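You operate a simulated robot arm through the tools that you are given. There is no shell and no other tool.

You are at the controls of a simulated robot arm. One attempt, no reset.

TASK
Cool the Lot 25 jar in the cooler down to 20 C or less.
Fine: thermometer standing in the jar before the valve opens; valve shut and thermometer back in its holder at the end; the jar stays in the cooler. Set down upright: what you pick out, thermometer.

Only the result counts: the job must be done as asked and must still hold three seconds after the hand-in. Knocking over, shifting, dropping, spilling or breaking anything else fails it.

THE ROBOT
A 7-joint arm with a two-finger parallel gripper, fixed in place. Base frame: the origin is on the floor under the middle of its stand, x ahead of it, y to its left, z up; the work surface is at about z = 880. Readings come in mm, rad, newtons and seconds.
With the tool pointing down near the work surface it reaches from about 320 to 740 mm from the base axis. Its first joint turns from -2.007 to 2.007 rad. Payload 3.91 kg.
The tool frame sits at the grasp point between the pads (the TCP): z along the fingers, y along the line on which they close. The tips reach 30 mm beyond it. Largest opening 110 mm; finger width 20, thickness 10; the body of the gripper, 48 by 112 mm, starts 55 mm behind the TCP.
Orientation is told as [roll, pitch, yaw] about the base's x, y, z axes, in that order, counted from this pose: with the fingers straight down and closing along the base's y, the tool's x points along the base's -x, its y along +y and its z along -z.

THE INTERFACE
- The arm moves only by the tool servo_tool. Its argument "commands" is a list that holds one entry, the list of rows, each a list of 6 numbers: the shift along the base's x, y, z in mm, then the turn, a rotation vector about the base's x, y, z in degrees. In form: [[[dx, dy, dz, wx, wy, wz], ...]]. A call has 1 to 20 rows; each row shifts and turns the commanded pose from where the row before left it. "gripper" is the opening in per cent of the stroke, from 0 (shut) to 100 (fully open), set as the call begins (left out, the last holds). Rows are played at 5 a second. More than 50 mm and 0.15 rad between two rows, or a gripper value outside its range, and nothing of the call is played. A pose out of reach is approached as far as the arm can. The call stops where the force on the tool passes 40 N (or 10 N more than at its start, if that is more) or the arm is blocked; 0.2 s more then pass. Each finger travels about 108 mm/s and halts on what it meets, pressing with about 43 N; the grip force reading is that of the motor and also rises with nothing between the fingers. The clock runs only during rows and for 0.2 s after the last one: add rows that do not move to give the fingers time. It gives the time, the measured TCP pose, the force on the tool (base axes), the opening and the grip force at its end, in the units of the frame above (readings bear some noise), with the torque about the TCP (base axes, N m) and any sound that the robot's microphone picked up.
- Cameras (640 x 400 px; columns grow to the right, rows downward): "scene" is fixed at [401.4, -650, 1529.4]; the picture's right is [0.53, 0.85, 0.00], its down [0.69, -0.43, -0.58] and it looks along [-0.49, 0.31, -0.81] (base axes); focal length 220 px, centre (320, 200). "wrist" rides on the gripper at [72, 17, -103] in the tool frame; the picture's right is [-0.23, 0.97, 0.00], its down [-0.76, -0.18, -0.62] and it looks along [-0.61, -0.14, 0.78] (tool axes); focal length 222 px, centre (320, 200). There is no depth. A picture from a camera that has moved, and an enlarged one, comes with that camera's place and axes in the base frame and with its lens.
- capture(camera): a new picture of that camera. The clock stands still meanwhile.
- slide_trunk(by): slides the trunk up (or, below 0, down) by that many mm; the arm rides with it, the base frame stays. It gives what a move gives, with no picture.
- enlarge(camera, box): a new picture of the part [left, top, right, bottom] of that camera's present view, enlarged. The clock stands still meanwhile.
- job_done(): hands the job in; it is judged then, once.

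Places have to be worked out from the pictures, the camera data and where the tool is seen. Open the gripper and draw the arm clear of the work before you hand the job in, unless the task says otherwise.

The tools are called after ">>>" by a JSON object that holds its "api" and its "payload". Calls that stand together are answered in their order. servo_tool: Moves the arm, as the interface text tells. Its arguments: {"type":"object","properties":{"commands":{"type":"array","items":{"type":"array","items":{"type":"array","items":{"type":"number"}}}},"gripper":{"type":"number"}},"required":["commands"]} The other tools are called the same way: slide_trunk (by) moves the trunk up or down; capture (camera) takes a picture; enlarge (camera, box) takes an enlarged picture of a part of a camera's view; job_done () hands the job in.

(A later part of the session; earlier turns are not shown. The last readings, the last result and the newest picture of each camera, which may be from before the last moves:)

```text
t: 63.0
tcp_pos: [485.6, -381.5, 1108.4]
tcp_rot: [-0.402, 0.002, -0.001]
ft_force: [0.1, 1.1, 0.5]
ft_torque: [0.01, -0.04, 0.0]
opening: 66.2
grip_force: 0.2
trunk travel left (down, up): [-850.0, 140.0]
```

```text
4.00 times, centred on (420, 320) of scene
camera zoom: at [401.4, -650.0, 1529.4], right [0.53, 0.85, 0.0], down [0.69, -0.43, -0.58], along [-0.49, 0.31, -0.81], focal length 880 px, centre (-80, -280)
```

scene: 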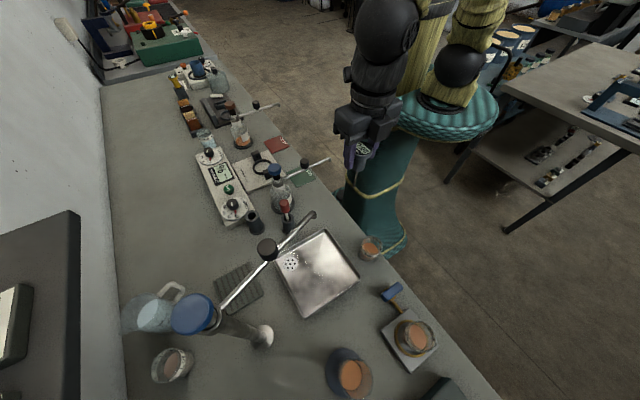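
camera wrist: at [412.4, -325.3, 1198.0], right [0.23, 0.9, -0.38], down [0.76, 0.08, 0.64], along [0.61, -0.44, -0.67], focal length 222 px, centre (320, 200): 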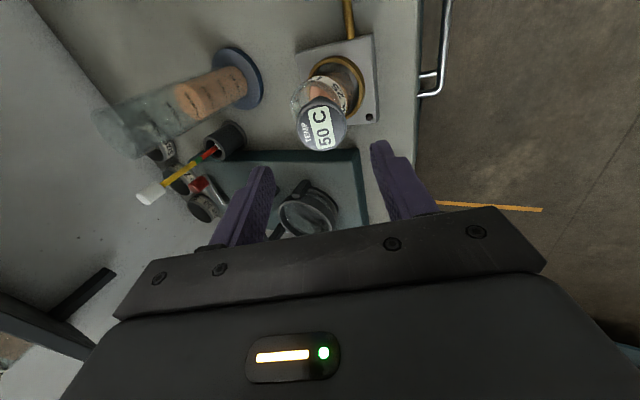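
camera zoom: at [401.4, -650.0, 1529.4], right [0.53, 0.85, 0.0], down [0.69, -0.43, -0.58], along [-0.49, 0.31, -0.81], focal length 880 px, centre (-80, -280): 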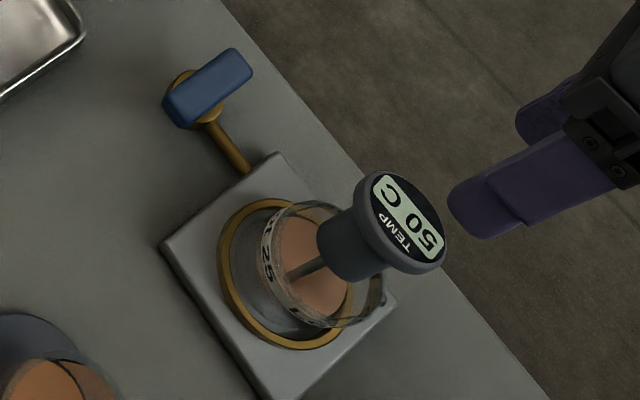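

The thermometer leans stably toward +y, reading 50 C. Now I level the hand, move over the valve at a safe height and yaw -90° so the pads close along x on the bar.

>>> {"api": "servo_tool", "payload": {"commands": [[[-10, 0, 10, 7.7, 0, 0], [-30, -10, 10, 7.7, 0, 0], [-30, -15, 0, 7.6, 0, 0], [-31.7, -14.8, 0, 0, 0, 0], [0, 0, 0, 0, 0, -7.5], [0, 0, 0, 0, 0, -7.5], [0, 0, 0, 0, 0, -7.5], [0, 0, 0, 0, 0, -7.5], [0, 0, 0, 0, 0, -7.5], [0, 0, 0, 0, 0, -7.5], [0, 0, 0, 0, 0, -7.5], [0, 0, 0, 0, 0, -7.5], [0, 0, 0, 0, 0, -7.5], [0, 0, 0, 0, 0, -7.5], [0, 0, 0, 0, 0, -7.5], [0, 0, 0, 0, 0, -7.5], [0, 0, 0, 0, 0, 0], [0, 0, 0, 0, 0, 0]]]}}

>>> {"api": "capture", "payload": {"camera": "wrist"}}

>>> {"api": "capture", "payload": {"camera": "scene"}}

```text
t: 66.8
tcp_pos: [383.2, -419.7, 1128.3]
tcp_rot: [0.0, 0.001, -1.573]
ft_force: [0.0, -0.3, -0.1]
ft_torque: [0.01, -0.01, -0.02]
opening: 65.9
grip_force: 0.1
trunk travel left (down, up): [-850.0, 140.0]
```

```text
taken
camera wrist: at [399.9, -347.9, 1232.5], right [0.97, -0.23, 0.0], down [-0.18, -0.76, 0.62], along [-0.14, -0.61, -0.78], focal length 222 px, centre (320, 200)
```

wrist: 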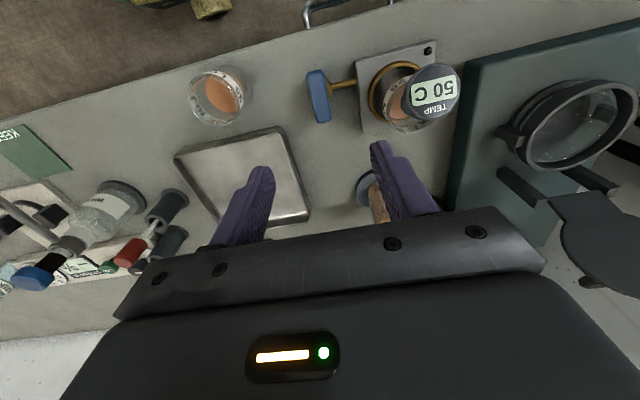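

```text
taken
```

scene: 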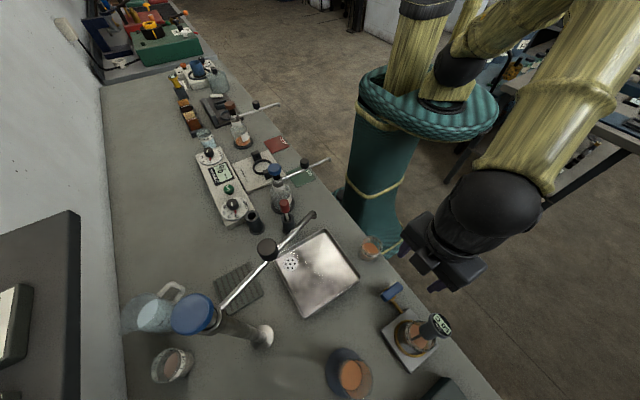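

Yaw -90° works; the handle is straight below. I zoom in to measure it from this side.

>>> {"api": "enlarge", "payload": {"camera": "wrist", "box": [280, 50, 380, 140]}}

>>> {"api": "enlarge", "payload": {"camera": "wrist", "box": [370, 30, 480, 150]}}

>>> {"api": "enlarge", "payload": {"camera": "scene", "box": [370, 270, 470, 370]}}

```text
4.44 times, centred on (330, 95) of wrist
camera zoom: at [399.9, -347.9, 1232.5], right [0.97, -0.23, 0.0], down [-0.18, -0.76, 0.62], along [-0.14, -0.61, -0.78], focal length 987 px, centre (276, 667)
```

zoom: 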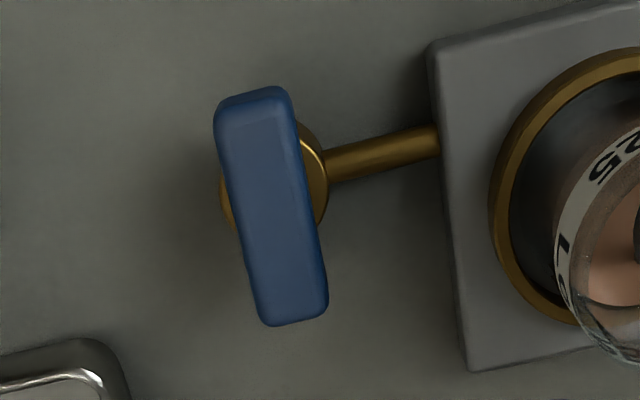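

```text
3.33 times, centred on (425, 90) of wrist
camera zoom: at [399.9, -347.9, 1232.5], right [0.97, -0.23, 0.0], down [-0.18, -0.76, 0.62], along [-0.14, -0.61, -0.78], focal length 740 px, centre (-30, 567)
```

zoom: 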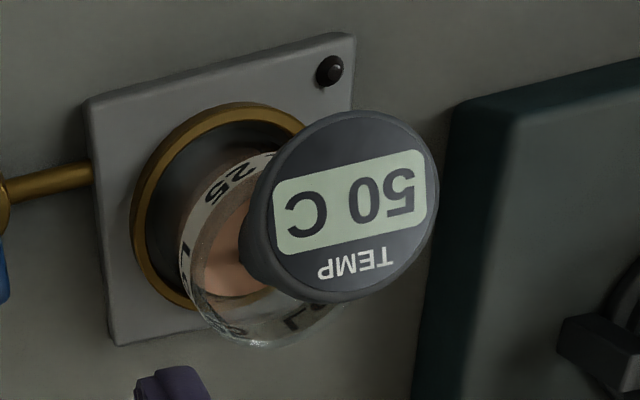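

```text
4.00 times, centred on (420, 320) of scene
camera zoom: at [401.4, -650.0, 1529.4], right [0.53, 0.85, 0.0], down [0.69, -0.43, -0.58], along [-0.49, 0.31, -0.81], focal length 880 px, centre (-80, -280)
```

zoom: 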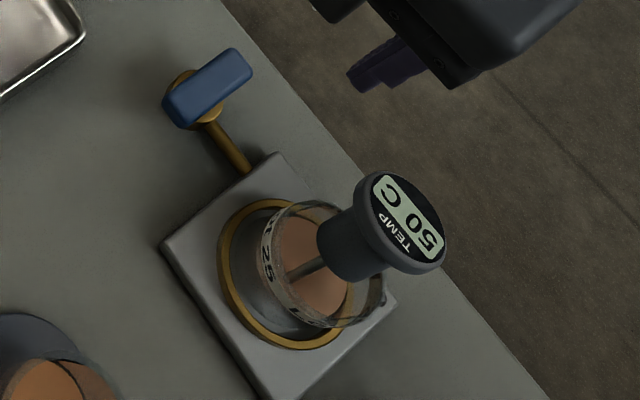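

Handle top ≈ z 930.5, centred (383, -419), 22 mm wide; the valve axis coincides. I descend with a 55 mm opening so the tips overlap the bar by ~13 mm.

>>> {"api": "servo_tool", "payload": {"commands": [[[-0.5, 1.2, -35, 0, 0, 0], [0, 0, -40, 0, 0, 0], [0, 0, -40, 0, 0, 0], [0, 0, -30, 0, 0, 0], [0, 0, -20, 0, 0, 0], [0, 0, -10, 0, 0, 0], [0, 0, -5.7, 0, 0, 0], [0, 0, 0, 0, 0, 0], [0, 0, 0, 0, 0, 0]]], "gripper": 50}}

>>> {"api": "capture", "payload": {"camera": "wrist"}}

>>> {"api": "enlarge", "payload": {"camera": "scene", "box": [350, 250, 470, 370]}}

```text
t: 68.8
tcp_pos: [382.8, -419.1, 947.3]
tcp_rot: [0.0, 0.0, -1.57]
ft_force: [-0.4, 0.9, 0.1]
ft_torque: [0.0, 0.03, 0.04]
opening: 55.1
grip_force: 0.1
trunk travel left (down, up): [-850.0, 140.0]
```

```text
taken
camera wrist: at [398.5, -347.2, 1051.2], right [0.97, -0.23, 0.0], down [-0.18, -0.76, 0.62], along [-0.14, -0.61, -0.78], focal length 222 px, centre (320, 200)
```

wrist: 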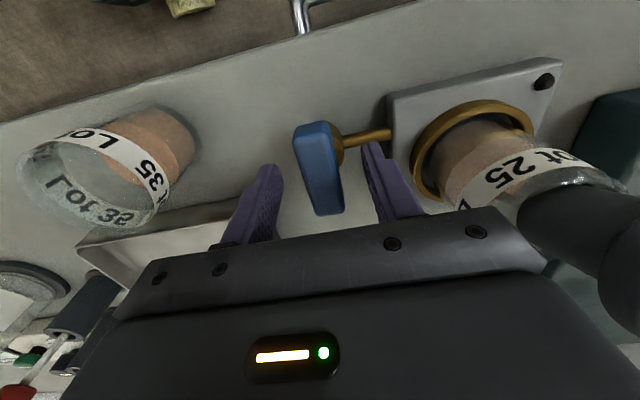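

```text
3.33 times, centred on (410, 310) of scene
camera zoom: at [401.4, -650.0, 1529.4], right [0.53, 0.85, 0.0], down [0.69, -0.43, -0.58], along [-0.49, 0.31, -0.81], focal length 733 px, centre (20, -167)
```

zoom: 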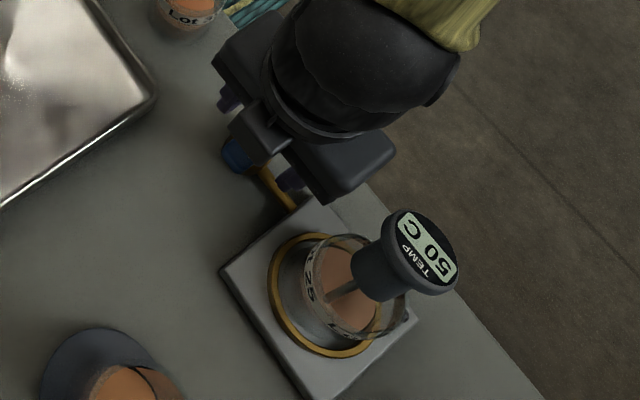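

The bar is centred between the pads. I close on it.

>>> {"api": "servo_tool", "payload": {"commands": [[[0, 0, 0, 0, 0, 0], [0, 0, 0, 0, 0, 0], [0, 0, 0, 0, 0, 0], [0, 0, 0, 0, 0, 0]]], "gripper": 8}}

>>> {"api": "capture", "payload": {"camera": "wrist"}}

```text
t: 69.8
tcp_pos: [382.6, -419.8, 946.4]
tcp_rot: [-0.001, -0.001, -1.572]
ft_force: [3.1, 0.8, -0.6]
ft_torque: [-0.12, -0.2, -0.04]
opening: 21.6
grip_force: 45.0
trunk travel left (down, up): [-850.0, 140.0]
```

```text
taken
camera wrist: at [399.1, -347.1, 1051.3], right [0.97, -0.23, 0.0], down [-0.18, -0.76, 0.62], along [-0.14, -0.61, -0.78], focal length 222 px, centre (320, 200)
```

wrist: 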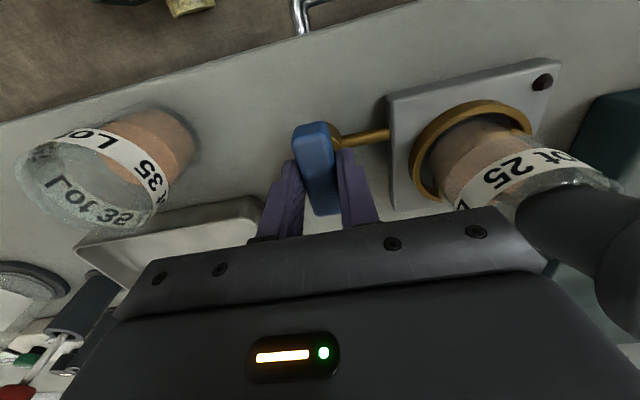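

Bar gripped (21.6 mm). I test a small counter-clockwise turn (+5°) and watch the torque.

>>> {"api": "servo_tool", "payload": {"commands": [[[0, 0, 0, 0, 0, 2.5], [0, 0, 0, 0, 0, 2.5], [0, 0, 0, 0, 0, 0]]]}}

>>> {"api": "capture", "payload": {"camera": "wrist"}}

```text
t: 70.6
tcp_pos: [383.4, -419.8, 948.1]
tcp_rot: [-0.001, 0.001, -1.482]
ft_force: [2.2, 0.6, -6.5]
ft_torque: [-1.31, -0.41, 0.01]
opening: 21.8
grip_force: 44.7
trunk travel left (down, up): [-850.0, 140.0]
```

```text
taken
camera wrist: at [392.8, -345.9, 1051.3], right [0.99, -0.14, 0.0], down [-0.11, -0.77, 0.62], along [-0.09, -0.62, -0.78], focal length 222 px, centre (320, 200)
```

wrist: 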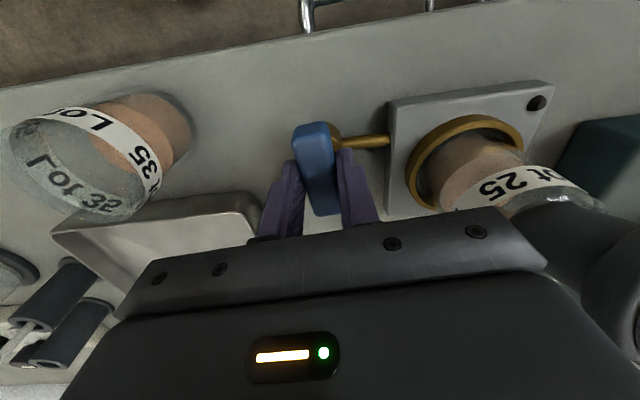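

It turns freely about z (torque z ≈ 0), with a modest constraint moment. I continue 15° more and check.

>>> {"api": "servo_tool", "payload": {"commands": [[[0, 0, 0, 0, 0, 3], [0, 0, 0, 0, 0, 4], [0, 0, 0, 0, 0, 4], [0, 0, 0, 0, 0, 4], [0, 0, 0, 0, 0, 0]]]}}

>>> {"api": "enlarge", "payload": {"camera": "wrist", "box": [260, 60, 600, 260]}}

>>> {"api": "enlarge", "payload": {"camera": "scene", "box": [350, 250, 470, 370]}}

```text
t: 71.8
tcp_pos: [383.7, -418.8, 947.4]
tcp_rot: [-0.001, 0.003, -1.222]
ft_force: [-3.1, -2.6, -0.1]
ft_torque: [0.71, 0.38, -0.01]
opening: 21.7
grip_force: 45.0
trunk travel left (down, up): [-850.0, 140.0]
```

```text
1.88 times, centred on (430, 160) of wrist
camera zoom: at [373.0, -345.8, 1051.4], right [0.99, 0.12, 0.0], down [0.09, -0.78, 0.62], along [0.07, -0.62, -0.78], focal length 418 px, centre (113, 275)
```

zoom: 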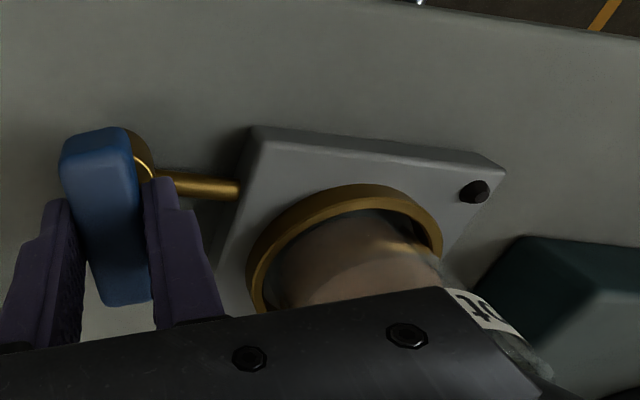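

```text
3.33 times, centred on (410, 310) of scene
camera zoom: at [401.4, -650.0, 1529.4], right [0.53, 0.85, 0.0], down [0.69, -0.43, -0.58], along [-0.49, 0.31, -0.81], focal length 733 px, centre (20, -167)
```

zoom: 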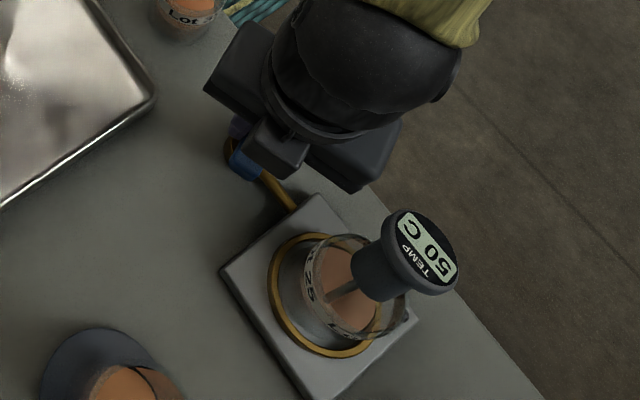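

The handle follows. I continue turning toward the 90° (open) position.

>>> {"api": "servo_tool", "payload": {"commands": [[[0, 0, 0, 0, 0, 4], [0, 0, 0, 0, 0, 5], [0, 0, 0, 0, 0, 5], [0, 0, 0, 0, 0, 5], [0, 0, 0, 0, 0, 5], [0, 0, 0, 0, 0, 5], [0, 0, 0, 0, 0, 0]]]}}

>>> {"api": "enlarge", "payload": {"camera": "scene", "box": [350, 250, 470, 370]}}

```text
t: 73.4
tcp_pos: [381.6, -419.4, 947.9]
tcp_rot: [0.0, 0.002, -0.714]
ft_force: [-7.3, -2.7, -12.9]
ft_torque: [-0.92, -0.69, 0.03]
opening: 22.0
grip_force: 45.2
trunk travel left (down, up): [-850.0, 140.0]
```

```text
3.33 times, centred on (410, 310) of scene
camera zoom: at [401.4, -650.0, 1529.4], right [0.53, 0.85, 0.0], down [0.69, -0.43, -0.58], along [-0.49, 0.31, -0.81], focal length 733 px, centre (20, -167)
```

zoom: 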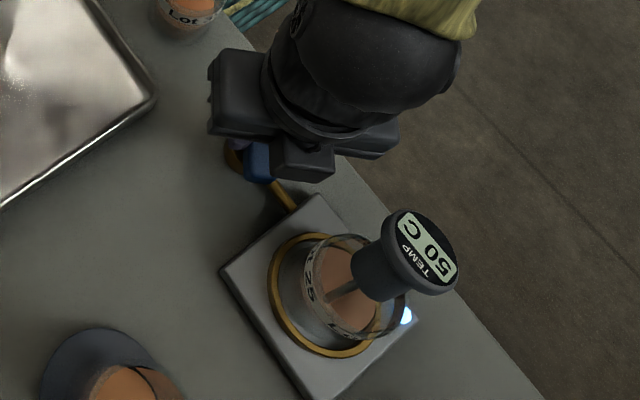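

The lamp on the cooler lit, so the valve is opening. I continue toward fully open, easing down slightly to relieve the vertical load.

>>> {"api": "servo_tool", "payload": {"commands": [[[0, 0, -0.5, 0, 0, 5], [0, 0, -0.5, 0, 0, 5], [0, 0, 0, 0, 0, 5], [0, 0, 0, 0, 0, 5], [0, 0, 0, 0, 0, 5], [0, 0, 0, 0, 0, 5], [0, 0, 0, 0, 0, 5], [0, 0, 0, 0, 0, 0]]]}}

>>> {"api": "enlarge", "payload": {"camera": "scene", "box": [350, 250, 470, 370]}}

```text
t: 75.2
tcp_pos: [381.9, -420.0, 946.3]
tcp_rot: [-0.003, -0.003, -0.104]
ft_force: [-8.7, -5.8, 13.9]
ft_torque: [0.28, 1.31, 0.0]
opening: 21.7
grip_force: 44.5
trunk travel left (down, up): [-850.0, 140.0]
```

```text
3.33 times, centred on (410, 310) of scene
camera zoom: at [401.4, -650.0, 1529.4], right [0.53, 0.85, 0.0], down [0.69, -0.43, -0.58], along [-0.49, 0.31, -0.81], focal length 733 px, centre (20, -167)
```

zoom: 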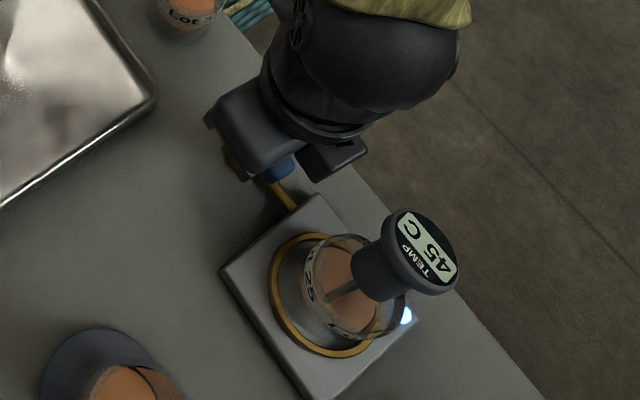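

Temperature falling: 45 C. I hold the handle, relieve small side loads, and wait with still rows, checking the display.

>>> {"api": "servo_tool", "payload": {"commands": [[[-0.8, -0.4, 0.4, 0, 0, 0], [0, 0, 0, 0, 0, 0], [0, 0, 0, 0, 0, 0], [0, 0, 0, 0, 0, 0], [0, 0, 0, 0, 0, 0], [0, 0, 0, 0, 0, 0], [0, 0, 0, 0, 0, 0], [0, 0, 0, 0, 0, 0], [0, 0, 0, 0, 0, 0], [0, 0, 0, 0, 0, 0]]]}}

>>> {"api": "enlarge", "payload": {"camera": "scene", "box": [380, 290, 460, 370]}}

```text
t: 77.4
tcp_pos: [382.4, -420.5, 947.1]
tcp_rot: [0.0, -0.001, -0.103]
ft_force: [0.6, -5.0, 9.0]
ft_torque: [-0.14, -1.41, 0.01]
opening: 21.9
grip_force: 45.2
trunk travel left (down, up): [-850.0, 140.0]
```

```text
5.00 times, centred on (420, 330) of scene
camera zoom: at [401.4, -650.0, 1529.4], right [0.53, 0.85, 0.0], down [0.69, -0.43, -0.58], along [-0.49, 0.31, -0.81], focal length 1100 px, centre (-180, -450)
```

zoom: 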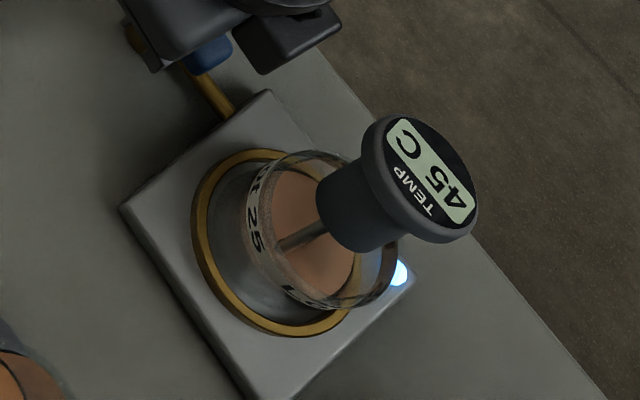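

Still 45 C, lamp lit. Waiting another 4 s.

>>> {"api": "servo_tool", "payload": {"commands": [[[0, 0.4, -0.2, 0, 0, 0], [0, 0, 0, 0, 0, 0], [0, 0, 0, 0, 0, 0], [0, 0, 0, 0, 0, 0], [0, 0, 0, 0, 0, 0], [0, 0, 0, 0, 0, 0], [0, 0, 0, 0, 0, 0], [0, 0, 0, 0, 0, 0], [0, 0, 0, 0, 0, 0], [0, 0, 0, 0, 0, 0], [0, 0, 0, 0, 0, 0], [0, 0, 0, 0, 0, 0], [0, 0, 0, 0, 0, 0], [0, 0, 0, 0, 0, 0], [0, 0, 0, 0, 0, 0], [0, 0, 0, 0, 0, 0], [0, 0, 0, 0, 0, 0], [0, 0, 0, 0, 0, 0], [0, 0, 0, 0, 0, 0], [0, 0, 0, 0, 0, 0]]]}}

>>> {"api": "enlarge", "payload": {"camera": "scene", "box": [380, 290, 460, 370]}}

```text
t: 81.6
tcp_pos: [381.4, -420.7, 947.1]
tcp_rot: [0.0, -0.002, -0.105]
ft_force: [0.4, -8.2, 15.4]
ft_torque: [-0.15, -1.38, -0.03]
opening: 21.9
grip_force: 44.7
trunk travel left (down, up): [-850.0, 140.0]
```

```text
5.00 times, centred on (420, 330) of scene
camera zoom: at [401.4, -650.0, 1529.4], right [0.53, 0.85, 0.0], down [0.69, -0.43, -0.58], along [-0.49, 0.31, -0.81], focal length 1100 px, centre (-180, -450)
```

zoom: 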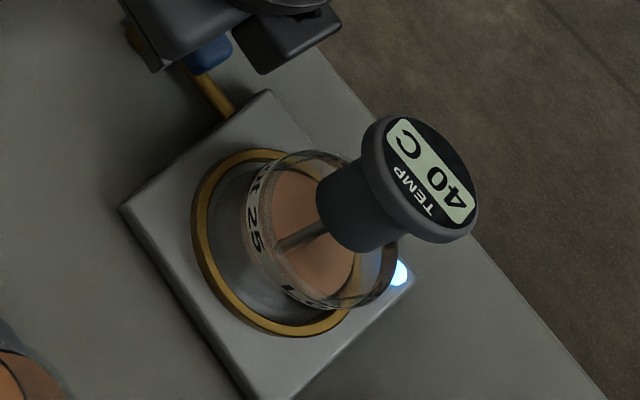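

40 C. I relieve the residual load and keep waiting.

>>> {"api": "servo_tool", "payload": {"commands": [[[0, -0.8, 0.8, 0, 0, 0], [0, 0, 0, 0, 0, 0], [0, 0, 0, 0, 0, 0], [0, 0, 0, 0, 0, 0], [0, 0, 0, 0, 0, 0], [0, 0, 0, 0, 0, 0], [0, 0, 0, 0, 0, 0], [0, 0, 0, 0, 0, 0], [0, 0, 0, 0, 0, 0], [0, 0, 0, 0, 0, 0], [0, 0, 0, 0, 0, 0], [0, 0, 0, 0, 0, 0], [0, 0, 0, 0, 0, 0], [0, 0, 0, 0, 0, 0], [0, 0, 0, 0, 0, 0], [0, 0, 0, 0, 0, 0], [0, 0, 0, 0, 0, 0], [0, 0, 0, 0, 0, 0], [0, 0, 0, 0, 0, 0], [0, 0, 0, 0, 0, 0]]]}}

>>> {"api": "enlarge", "payload": {"camera": "scene", "box": [380, 290, 460, 370]}}

```text
t: 85.8
tcp_pos: [381.5, -420.4, 947.8]
tcp_rot: [0.001, 0.005, -0.104]
ft_force: [-7.3, 7.8, -18.2]
ft_torque: [0.05, 1.29, -0.01]
opening: 21.5
grip_force: 44.9
trunk travel left (down, up): [-850.0, 140.0]
```

```text
5.00 times, centred on (420, 330) of scene
camera zoom: at [401.4, -650.0, 1529.4], right [0.53, 0.85, 0.0], down [0.69, -0.43, -0.58], along [-0.49, 0.31, -0.81], focal length 1100 px, centre (-180, -450)
```

zoom: 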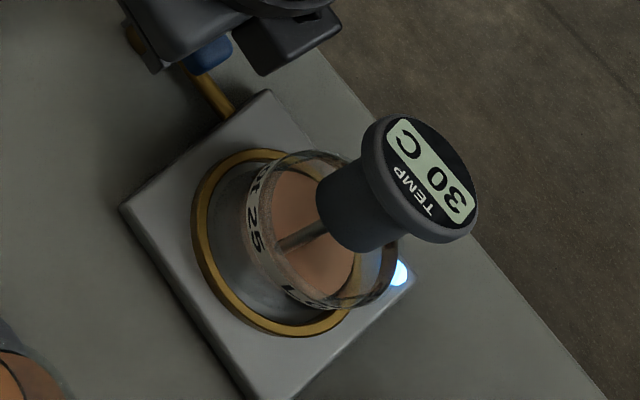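

30 C. I ease the load and wait on.

>>> {"api": "servo_tool", "payload": {"commands": [[[0, 0.3, -0.35, 0, 0, 0], [0, 0, 0, 0, 0, 0], [0, 0, 0, 0, 0, 0], [0, 0, 0, 0, 0, 0], [0, 0, 0, 0, 0, 0], [0, 0, 0, 0, 0, 0], [0, 0, 0, 0, 0, 0], [0, 0, 0, 0, 0, 0], [0, 0, 0, 0, 0, 0], [0, 0, 0, 0, 0, 0], [0, 0, 0, 0, 0, 0], [0, 0, 0, 0, 0, 0], [0, 0, 0, 0, 0, 0], [0, 0, 0, 0, 0, 0], [0, 0, 0, 0, 0, 0], [0, 0, 0, 0, 0, 0], [0, 0, 0, 0, 0, 0], [0, 0, 0, 0, 0, 0], [0, 0, 0, 0, 0, 0], [0, 0, 0, 0, 0, 0]]]}}

>>> {"api": "enlarge", "payload": {"camera": "scene", "box": [380, 290, 460, 370]}}

```text
t: 90.0
tcp_pos: [382.5, -420.0, 945.9]
tcp_rot: [0.0, 0.0, -0.107]
ft_force: [-10.7, 4.2, -19.4]
ft_torque: [-0.08, 0.22, 0.0]
opening: 21.9
grip_force: 45.2
trunk travel left (down, up): [-850.0, 140.0]
```

```text
5.00 times, centred on (420, 330) of scene
camera zoom: at [401.4, -650.0, 1529.4], right [0.53, 0.85, 0.0], down [0.69, -0.43, -0.58], along [-0.49, 0.31, -0.81], focal length 1100 px, centre (-180, -450)
```

zoom: 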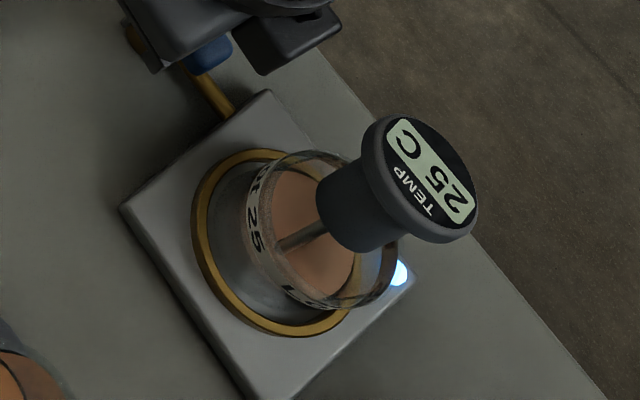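

25 C. One more wait of 4 s with slight load relief.

>>> {"api": "servo_tool", "payload": {"commands": [[[-0.4, 0.1, -0.3, 0, 0, 0], [0, 0, 0, 0, 0, 0], [0, 0, 0, 0, 0, 0], [0, 0, 0, 0, 0, 0], [0, 0, 0, 0, 0, 0], [0, 0, 0, 0, 0, 0], [0, 0, 0, 0, 0, 0], [0, 0, 0, 0, 0, 0], [0, 0, 0, 0, 0, 0], [0, 0, 0, 0, 0, 0], [0, 0, 0, 0, 0, 0], [0, 0, 0, 0, 0, 0], [0, 0, 0, 0, 0, 0], [0, 0, 0, 0, 0, 0], [0, 0, 0, 0, 0, 0], [0, 0, 0, 0, 0, 0], [0, 0, 0, 0, 0, 0], [0, 0, 0, 0, 0, 0], [0, 0, 0, 0, 0, 0], [0, 0, 0, 0, 0, 0]]]}}

>>> {"api": "enlarge", "payload": {"camera": "scene", "box": [380, 290, 460, 370]}}

```text
t: 94.2
tcp_pos: [381.7, -420.1, 948.2]
tcp_rot: [0.001, 0.0, -0.106]
ft_force: [0.6, -3.2, 1.8]
ft_torque: [-0.02, -0.47, 0.04]
opening: 22.1
grip_force: 44.6
trunk travel left (down, up): [-850.0, 140.0]
```

```text
5.00 times, centred on (420, 330) of scene
camera zoom: at [401.4, -650.0, 1529.4], right [0.53, 0.85, 0.0], down [0.69, -0.43, -0.58], along [-0.49, 0.31, -0.81], focal length 1100 px, centre (-180, -450)
```

zoom: 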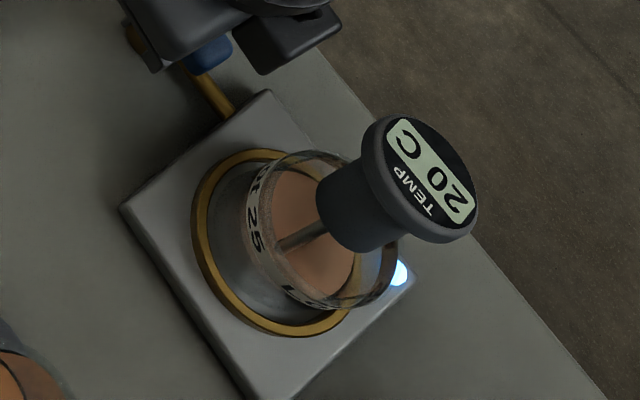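

It shows 20 C; since the display steps by 5, I let it run on a bit further for margin.

>>> {"api": "servo_tool", "payload": {"commands": [[[0, 0, 0, 0, 0, 0], [0, 0, 0, 0, 0, 0], [0, 0, 0, 0, 0, 0], [0, 0, 0, 0, 0, 0], [0, 0, 0, 0, 0, 0], [0, 0, 0, 0, 0, 0], [0, 0, 0, 0, 0, 0], [0, 0, 0, 0, 0, 0], [0, 0, 0, 0, 0, 0], [0, 0, 0, 0, 0, 0], [0, 0, 0, 0, 0, 0], [0, 0, 0, 0, 0, 0], [0, 0, 0, 0, 0, 0], [0, 0, 0, 0, 0, 0], [0, 0, 0, 0, 0, 0], [0, 0, 0, 0, 0, 0], [0, 0, 0, 0, 0, 0], [0, 0, 0, 0, 0, 0], [0, 0, 0, 0, 0, 0], [0, 0, 0, 0, 0, 0]]]}}

>>> {"api": "enlarge", "payload": {"camera": "scene", "box": [380, 290, 460, 370]}}

```text
t: 98.4
tcp_pos: [381.3, -420.7, 947.3]
tcp_rot: [0.0, 0.0, -0.104]
ft_force: [4.8, -6.6, 10.3]
ft_torque: [0.0, 0.0, -0.01]
opening: 22.1
grip_force: 45.0
trunk travel left (down, up): [-850.0, 140.0]
```

```text
5.00 times, centred on (420, 330) of scene
camera zoom: at [401.4, -650.0, 1529.4], right [0.53, 0.85, 0.0], down [0.69, -0.43, -0.58], along [-0.49, 0.31, -0.81], focal length 1100 px, centre (-180, -450)
```

zoom: 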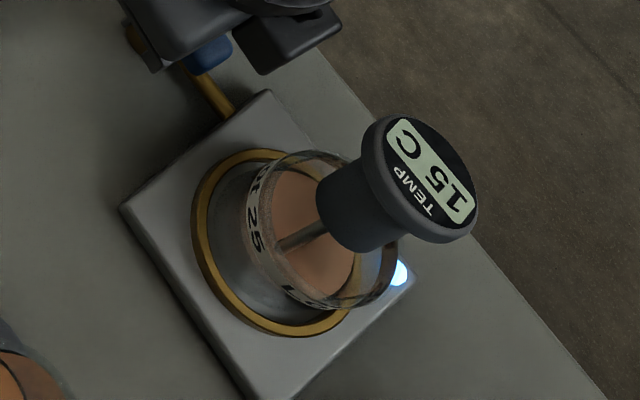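

15 C: margin enough. I turn the handle back to shut (-84°), then check the lamp.

>>> {"api": "servo_tool", "payload": {"commands": [[[0.1, 0, 0.05, 0, 0, -4], [0.1, 0, 0.05, 0, 0, -5], [0.1, 0, 0.05, 0, 0, -5], [0.1, 0.05, 0.05, 0, 0, -5], [0.1, 0.05, 0.05, 0, 0, -5], [0.1, 0.05, 0.05, 0, 0, -5], [0.1, 0.05, 0.05, 0, 0, -5], [0.1, 0.05, 0.05, 0, 0, -5], [0.1, 0.05, 0.05, 0, 0, -5], [0.1, 0.05, 0.05, 0, 0, -5], [0.1, 0.05, 0.05, 0, 0, -5], [0.1, 0, 0.05, 0, 0, -5], [0, 0, 0.05, 0, 0, -5], [0, 0, 0, 0, 0, -5], [0, 0, 0, 0, 0, -5], [0, 0, 0, 0, 0, -5], [0, 0, 0, 0, 0, -5], [0, 0, 0, 0, 0, 0]]]}}

>>> {"api": "enlarge", "payload": {"camera": "scene", "box": [350, 260, 460, 370]}}

>>> {"api": "capture", "payload": {"camera": "wrist"}}

```text
t: 102.2
tcp_pos: [383.9, -419.5, 947.6]
tcp_rot: [-0.002, 0.004, -1.571]
ft_force: [-3.8, -3.2, -7.9]
ft_torque: [-0.84, -0.2, 0.03]
opening: 22.0
grip_force: 45.5
trunk travel left (down, up): [-850.0, 140.0]
```

```text
3.64 times, centred on (405, 315) of scene
camera zoom: at [401.4, -650.0, 1529.4], right [0.53, 0.85, 0.0], down [0.69, -0.43, -0.58], along [-0.49, 0.31, -0.81], focal length 800 px, centre (11, -218)
```

zoom: 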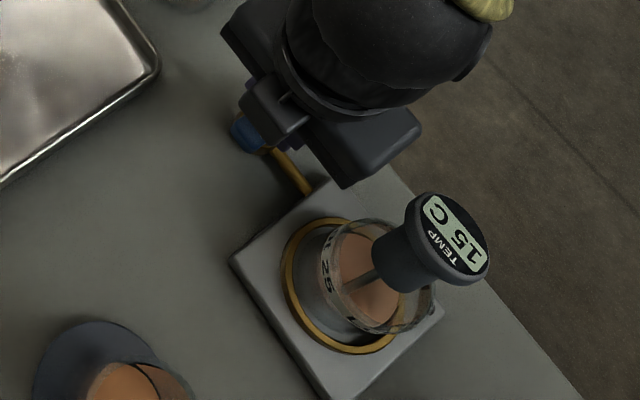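

```text
taken
camera wrist: at [399.4, -347.5, 1051.4], right [0.97, -0.23, 0.0], down [-0.18, -0.76, 0.62], along [-0.14, -0.6, -0.78], focal length 222 px, centre (320, 200)
```

wrist: 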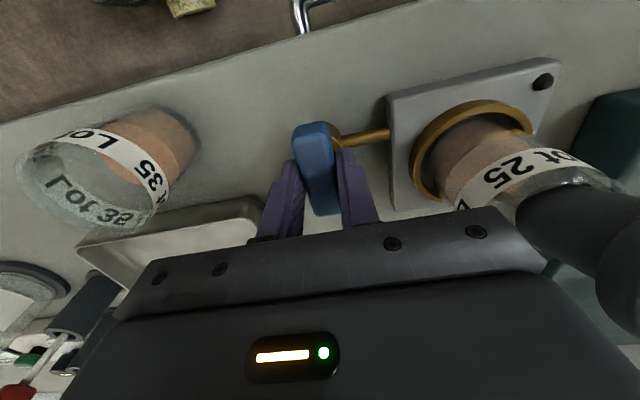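

Handle back across the pipe, lamp dark, display 15 C. I release the handle and rise straight up.

>>> {"api": "servo_tool", "payload": {"commands": [[[0, 0, 0, 0, 0, 0], [0, 0, 0, 0, 0, 0], [0, 0, 0, 0, 0, 0], [0, 0, 10, 0, 0, 0], [0, 0, 25, 0, 0, 0], [0, 0, 40, 0, 0, 0], [0, 0, 40, 0, 0, 0], [0, 0, 40, 0, 0, 0], [0, 0, 26, 0, 0, 0], [0, 0, 0, 0, 0, 0]]], "gripper": 50}}

>>> {"api": "enlarge", "payload": {"camera": "wrist", "box": [280, 40, 480, 160]}}

>>> {"api": "enlarge", "payload": {"camera": "scene", "box": [350, 260, 460, 370]}}

```text
t: 104.4
tcp_pos: [382.1, -420.0, 1128.5]
tcp_rot: [0.0, 0.0, -1.57]
ft_force: [1.0, -0.7, -0.9]
ft_torque: [0.0, -0.03, -0.01]
opening: 55.0
grip_force: 0.0
trunk travel left (down, up): [-850.0, 140.0]
```

```text
3.20 times, centred on (380, 100) of wrist
camera zoom: at [397.2, -347.5, 1232.1], right [0.97, -0.23, 0.0], down [-0.18, -0.76, 0.62], along [-0.14, -0.61, -0.78], focal length 711 px, centre (128, 520)
```

zoom: 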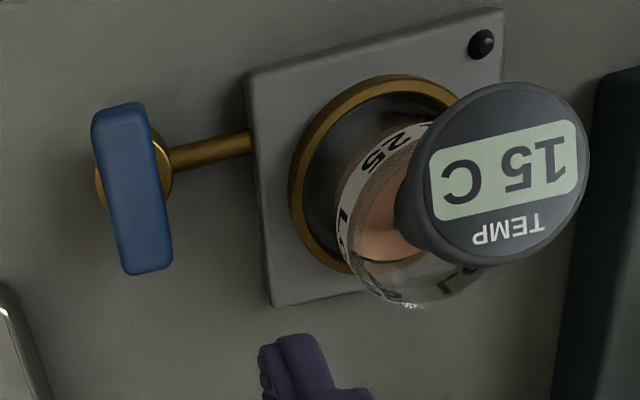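

```text
3.64 times, centred on (405, 315) of scene
camera zoom: at [401.4, -650.0, 1529.4], right [0.53, 0.85, 0.0], down [0.69, -0.43, -0.58], along [-0.49, 0.31, -0.81], focal length 800 px, centre (11, -218)
```

zoom: 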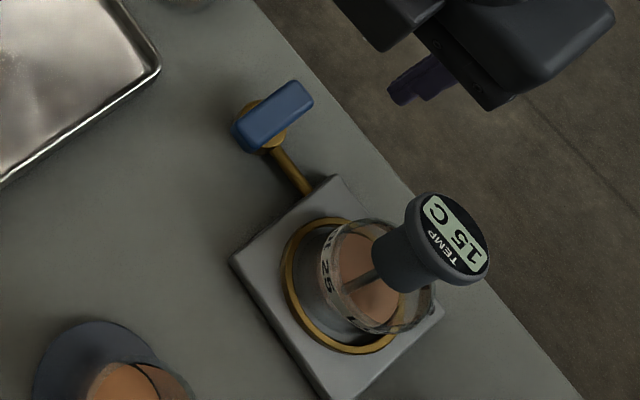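

Valve is across the pipe (shut) and lamp off. Now I yaw back to 0 and return to the tilted standby pose in front of the thermometer.

>>> {"api": "servo_tool", "payload": {"commands": [[[0, 0, 0, 0, 0, 7.5], [0, 0, 0, 0, 0, 7.5], [0, 0, 0, 0, 0, 7.5], [0, 0, 0, 0, 0, 7.5], [0, 0, 0, 0, 0, 7.5], [0, 0, 0, 0, 0, 7.5], [0, 0, 0, 0, 0, 7.5], [0, 0, 0, 0, 0, 7.5], [0, 0, 0, 0, 0, 7.5], [0, 0, 0, 0, 0, 7.5], [0, 0, 0, 0, 0, 7.5], [0, 0, 0, 0, 0, 7.5], [32, 14.8, 0, 0, 0, 0], [30, 15, 0, -7.6, 0, 0], [30, 8.8, -10, -7.7, 0, 0], [10.2, 0, -10.3, -7.7, 0, 0], [0, 0, 0, 0, 0, 0], [0, 0, 0, 0, 0, 0]]], "gripper": 65}}

>>> {"api": "enlarge", "payload": {"camera": "wrist", "box": [240, 40, 400, 180]}}

>>> {"api": "capture", "payload": {"camera": "wrist"}}

```text
t: 108.2
tcp_pos: [485.5, -380.6, 1107.9]
tcp_rot: [-0.404, 0.0, 0.0]
ft_force: [-0.7, 0.7, 0.7]
ft_torque: [-0.02, 0.01, -0.01]
opening: 71.3
grip_force: 0.0
trunk travel left (down, up): [-850.0, 140.0]
```

```text
2.86 times, centred on (320, 110) of wrist
camera zoom: at [412.8, -324.4, 1197.2], right [0.23, 0.9, -0.38], down [0.76, 0.08, 0.64], along [0.61, -0.44, -0.66], focal length 635 px, centre (320, 457)
```

zoom: 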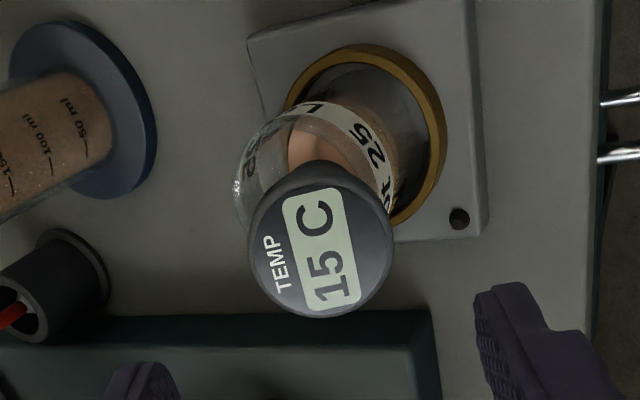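

```text
taken
camera wrist: at [412.8, -324.4, 1197.2], right [0.23, 0.9, -0.38], down [0.76, 0.08, 0.64], along [0.61, -0.44, -0.66], focal length 222 px, centre (320, 200)
```

wrist: 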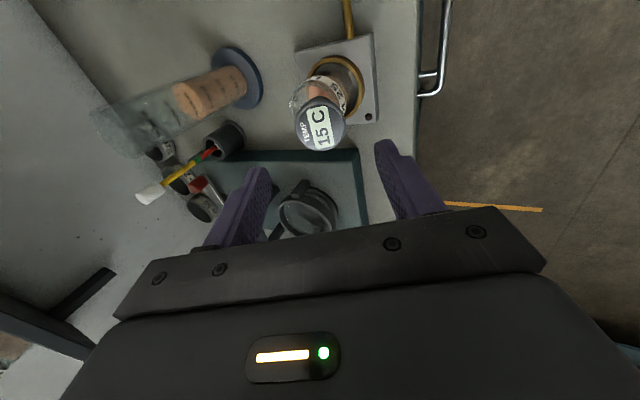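

The head is exactly where I left it relative to the tool axis (reading 15 C). I slide back down the same axis with the fingers 71 mm apart.

>>> {"api": "servo_tool", "payload": {"commands": [[[0, -7.8, -18.4, 0, 0, 0], [0, -9.8, -23, 0, 0, 0], [0, -7.8, -18.4, 0, 0, 0], [0, -5.86, -13.8, 0, 0, 0], [0, -3.9, -9.2, 0, 0, 0], [0, -2.35, -5.5, 0, 0, 0], [0, -1.59, -3.7, 0, 0, 0], [0, 0, 0, 0, 0, 0], [0, 0, 0, 0, 0, 0]]]}}

>>> {"api": "enlarge", "payload": {"camera": "wrist", "box": [200, 20, 440, 240]}}

>>> {"api": "enlarge", "payload": {"camera": "scene", "box": [380, 270, 470, 360]}}

```text
t: 110.2
tcp_pos: [486.0, -419.2, 1015.7]
tcp_rot: [-0.4, 0.0, 0.001]
ft_force: [0.2, 0.9, 0.8]
ft_torque: [0.02, 0.05, 0.02]
opening: 71.5
grip_force: 0.1
trunk travel left (down, up): [-850.0, 140.0]
```

```text
1.82 times, centred on (320, 130) of wrist
camera zoom: at [412.2, -363.8, 1105.2], right [0.23, 0.9, -0.38], down [0.76, 0.08, 0.64], along [0.61, -0.44, -0.66], focal length 404 px, centre (320, 327)
```

zoom: 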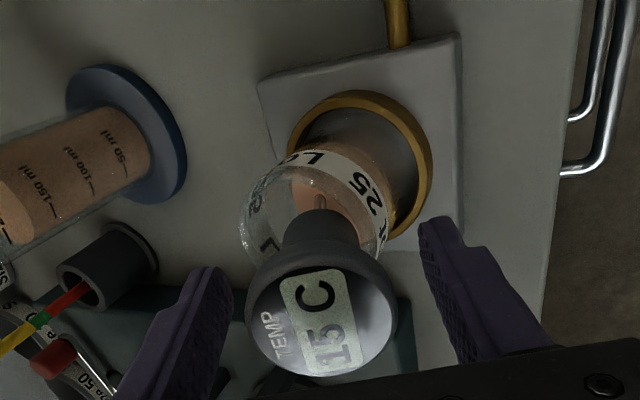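

```text
4.44 times, centred on (425, 315) of scene
camera zoom: at [401.4, -650.0, 1529.4], right [0.53, 0.85, 0.0], down [0.69, -0.43, -0.58], along [-0.49, 0.31, -0.81], focal length 978 px, centre (-147, -311)
```

zoom: 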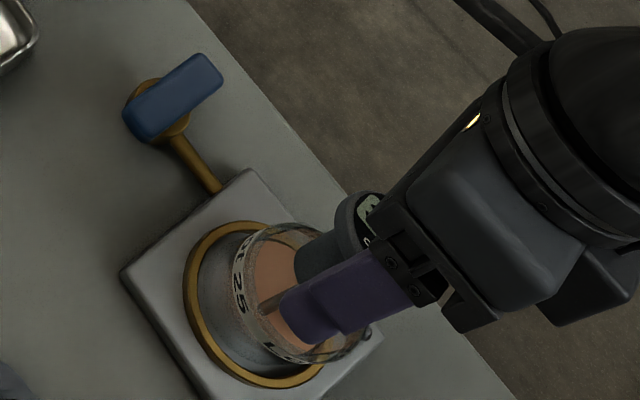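

Head sits between the pads as before. I close on it.

>>> {"api": "servo_tool", "payload": {"commands": [[[0, 0, 0, 0, 0, 0], [0, 0, 0, 0, 0, 0], [0, 0, 0, 0, 0, 0], [0, 0, 0, 0, 0, 0]]], "gripper": 25}}

>>> {"api": "enlarge", "payload": {"camera": "wrist", "box": [200, 20, 440, 240]}}

```text
t: 111.2
tcp_pos: [485.9, -419.3, 1016.0]
tcp_rot: [-0.402, 0.0, 0.001]
ft_force: [0.7, -0.1, 0.0]
ft_torque: [0.03, 0.02, 0.02]
opening: 44.7
grip_force: 43.4
trunk travel left (down, up): [-850.0, 140.0]
```

```text
1.82 times, centred on (320, 130) of wrist
camera zoom: at [412.1, -363.7, 1105.3], right [0.23, 0.9, -0.38], down [0.76, 0.08, 0.64], along [0.61, -0.44, -0.66], focal length 404 px, centre (320, 327)
```

zoom: 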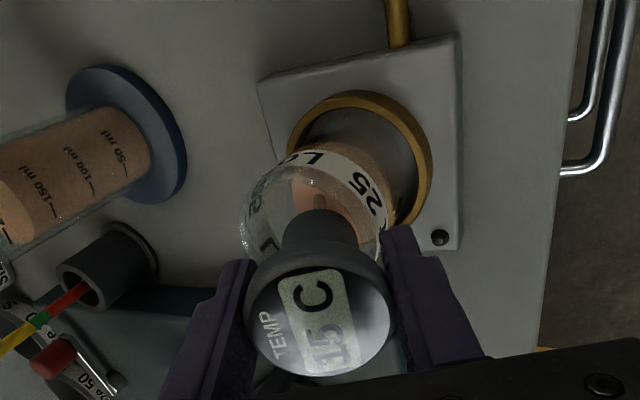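

Same 44.7 mm grip. I withdraw slowly along the axis, checking the jar stays put.

>>> {"api": "servo_tool", "payload": {"commands": [[[0, 0.78, 1.84, 0, 0, 0], [0, 1.56, 3.68, 0, 0, 0], [0, 3.13, 7.36, 0, 0, 0], [0, 3.9, 9.2, 0, 0, 0], [0, 0, 0, 0, 0, 0]]]}}

>>> {"api": "enlarge", "payload": {"camera": "scene", "box": [380, 270, 470, 360]}}

```text
t: 112.4
tcp_pos: [484.9, -409.6, 1039.1]
tcp_rot: [-0.402, 0.001, 0.0]
ft_force: [-0.3, -0.8, -1.1]
ft_torque: [-0.02, -0.01, 0.02]
opening: 44.8
grip_force: 43.0
trunk travel left (down, up): [-850.0, 140.0]
```

```text
4.44 times, centred on (425, 315) of scene
camera zoom: at [401.4, -650.0, 1529.4], right [0.53, 0.85, 0.0], down [0.69, -0.43, -0.58], along [-0.49, 0.31, -0.81], focal length 978 px, centre (-147, -311)
```

zoom: 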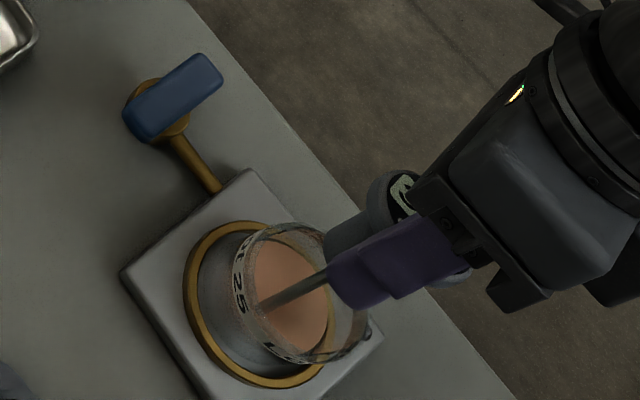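

Coming out cleanly. Continue out, up, and level the hand.

>>> {"api": "servo_tool", "payload": {"commands": [[[0, 5.86, 13.8, 0, 0, 0], [0, 5.86, 13.8, 0, 0, 0], [0, 5.86, 13.8, 0, 0, 0], [0, 5.86, 13.8, 0, 0, 0], [0, 5.86, 13.8, 0, 0, 0], [0, 5.86, 13.8, 0, 0, 0], [0, 0, 25, 0, 0, 0], [0, 0, 30, 0, 0, 0], [0, 0, 20, 3, 0, 0], [0, 0, 10, 5, 0, 0], [0, 0, 10, 5, 0, 0], [0, 0, 8, 5, 0, 0], [0, 0, 0, 5, 0, 0], [0, 0, 0, 0, 0, 0], [0, 0, 0, 0, 0, 0]]]}}

>>> {"api": "capture", "payload": {"camera": "wrist"}}

>>> {"api": "enlarge", "payload": {"camera": "scene", "box": [370, 200, 530, 360]}}

```text
t: 115.6
tcp_pos: [485.6, -375.3, 1224.0]
tcp_rot: [0.001, 0.0, 0.001]
ft_force: [-0.1, 0.1, -0.8]
ft_torque: [-0.03, 0.04, -0.01]
opening: 44.7
grip_force: 42.8
trunk travel left (down, up): [-850.0, 140.0]
```

```text
taken
camera wrist: at [412.4, -358.3, 1328.7], right [0.23, 0.97, 0.0], down [0.76, -0.18, 0.62], along [0.61, -0.14, -0.78], focal length 222 px, centre (320, 200)
```

wrist: 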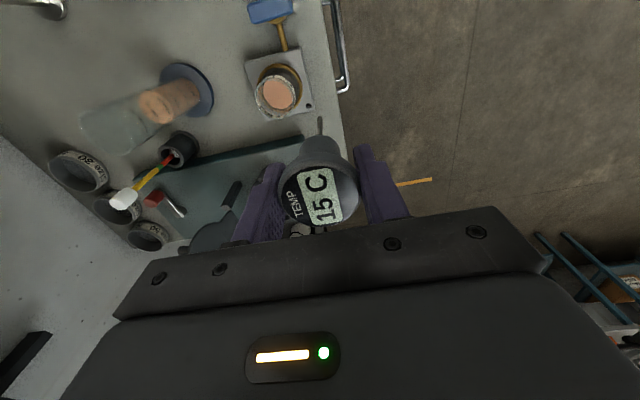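

```text
2.50 times, centred on (450, 280) of scene
camera zoom: at [401.4, -650.0, 1529.4], right [0.53, 0.85, 0.0], down [0.69, -0.43, -0.58], along [-0.49, 0.31, -0.81], focal length 550 px, centre (-5, 0)
```

zoom: 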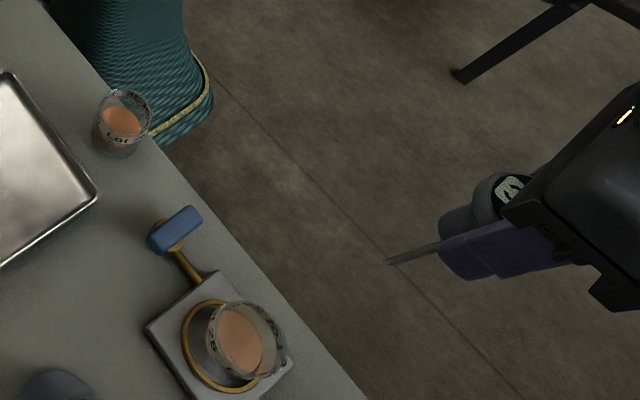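

I zoom on the held thermometer to check its alignment with the tool axis.

>>> {"api": "enlarge", "payload": {"camera": "wrist", "box": [260, 90, 380, 240]}}

>>> {"api": "enlarge", "payload": {"camera": "scene", "box": [510, 250, 620, 340]}}

```text
2.67 times, centred on (320, 165) of wrist
camera zoom: at [412.4, -358.3, 1328.7], right [0.23, 0.97, 0.0], down [0.76, -0.18, 0.62], along [0.61, -0.14, -0.78], focal length 592 px, centre (320, 293)
```

zoom: 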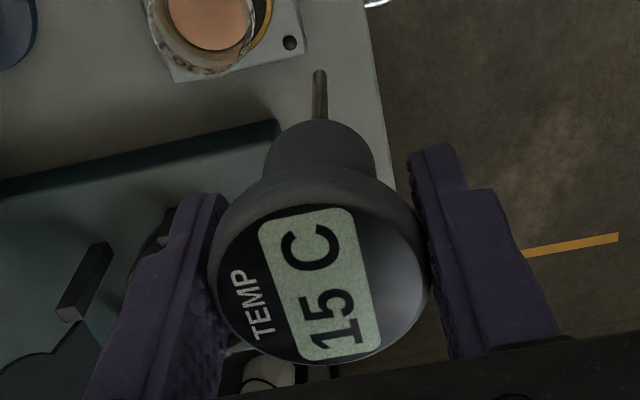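

```text
4.44 times, centred on (565, 295) of scene
camera zoom: at [401.4, -650.0, 1529.4], right [0.53, 0.85, 0.0], down [0.69, -0.43, -0.58], along [-0.49, 0.31, -0.81], focal length 978 px, centre (-769, -222)
```

zoom: 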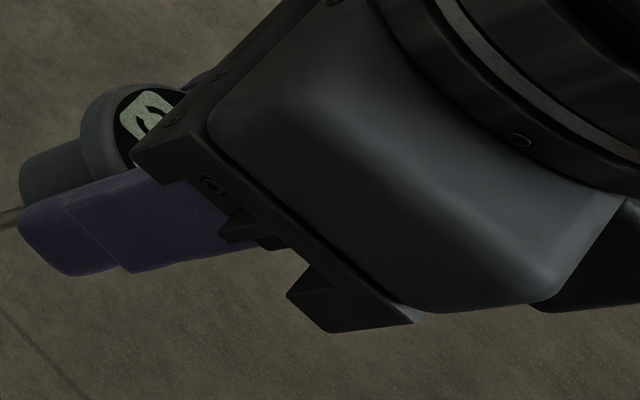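

Well held (tip within ~1.5 mm of the axis). I carry it back along the same path toward the holder.

>>> {"api": "servo_tool", "payload": {"commands": [[[-20, -1.5, 0, 0, 0, 0], [-35, -3, 0, 0, 0, 0], [-35, -3, 0, 0, 0, 0], [-35, -3, 0, 0, 0, 0], [-35, -3, 0, 0, 0, 0], [-35, -3, 0, 0, 0, 0], [-35, -3, 0, 0, 0, 0], [-35, -3, 0, 0, 0, 0], [-35, -3, 0, 0, 0, 0], [-24.7, -1.8, 0, 0, 0, 0], [-20, 0, 0, 0, 0, 0], [-30, -5, 0, 0, 0, 0], [-30, -15, 0, 0, 0, 0], [0, 0, 0, 0, 0, 0]]]}}

>>> {"api": "servo_tool", "payload": {"commands": [[[-20, -20, 0, 0, 0, 0], [-14, -33, 0, 0, 0, 0], [-12, -38, 0, 0, 0, 0], [-12, -38, 0, 0, 0, 0], [-12, -38, 0, 0, 0, 0], [-10, -30, 0, 0, 0, 0], [-5, -15, 0, 0, 0, 0], [0, -5, 0, 0, 0, 0], [0, 0, -20, 0, 0, 0], [0, 0, -30, 0, 0, 0], [0, 0, -20, 0, 0, 0], [0, 0, -10.1, 0, 0, 0], [0, 0, 0, 0, 0, 0], [0, 0, 0, 0, 0, 0]]]}}

>>> {"api": "enlarge", "payload": {"camera": "wrist", "box": [200, 0, 450, 240]}}

>>> {"api": "enlarge", "payload": {"camera": "scene", "box": [190, 130, 310, 250]}}

```text
t: 118.6
tcp_pos: [81.6, -420.3, 1224.6]
tcp_rot: [0.0, 0.0, 0.0]
ft_force: [-0.3, 0.7, -1.1]
ft_torque: [0.03, 0.01, 0.01]
opening: 44.4
grip_force: 43.1
trunk travel left (down, up): [-850.0, 140.0]
```

```text
t: 121.6
tcp_pos: [-3.1, -638.7, 1143.2]
tcp_rot: [0.001, 0.001, 0.0]
ft_force: [0.7, -0.8, -2.0]
ft_torque: [0.02, 0.01, 0.0]
opening: 44.7
grip_force: 43.3
trunk travel left (down, up): [-850.0, 140.0]
```

```text
1.67 times, centred on (325, 120) of wrist
camera zoom: at [-76.9, -622.6, 1247.4], right [0.23, 0.97, 0.0], down [0.76, -0.18, 0.62], along [0.61, -0.14, -0.78], focal length 370 px, centre (312, 333)
```

zoom: 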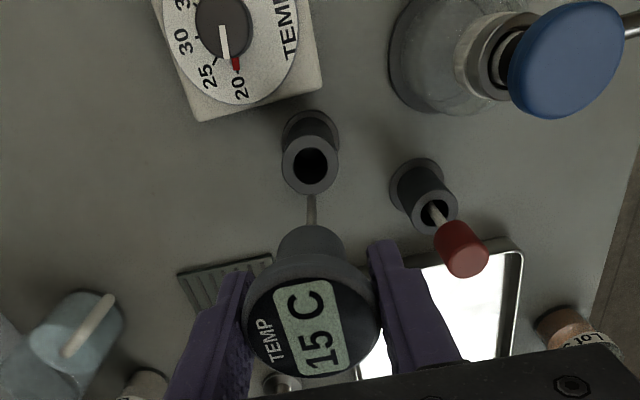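

```text
3.33 times, centred on (250, 190) of scene
camera zoom: at [401.4, -650.0, 1529.4], right [0.53, 0.85, 0.0], down [0.69, -0.43, -0.58], along [-0.49, 0.31, -0.81], focal length 733 px, centre (553, 233)
```

zoom: 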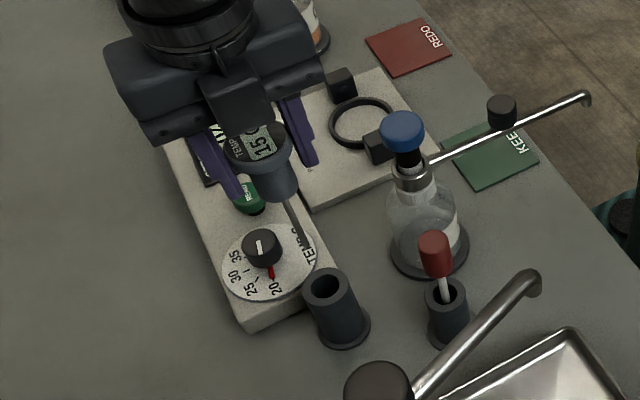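

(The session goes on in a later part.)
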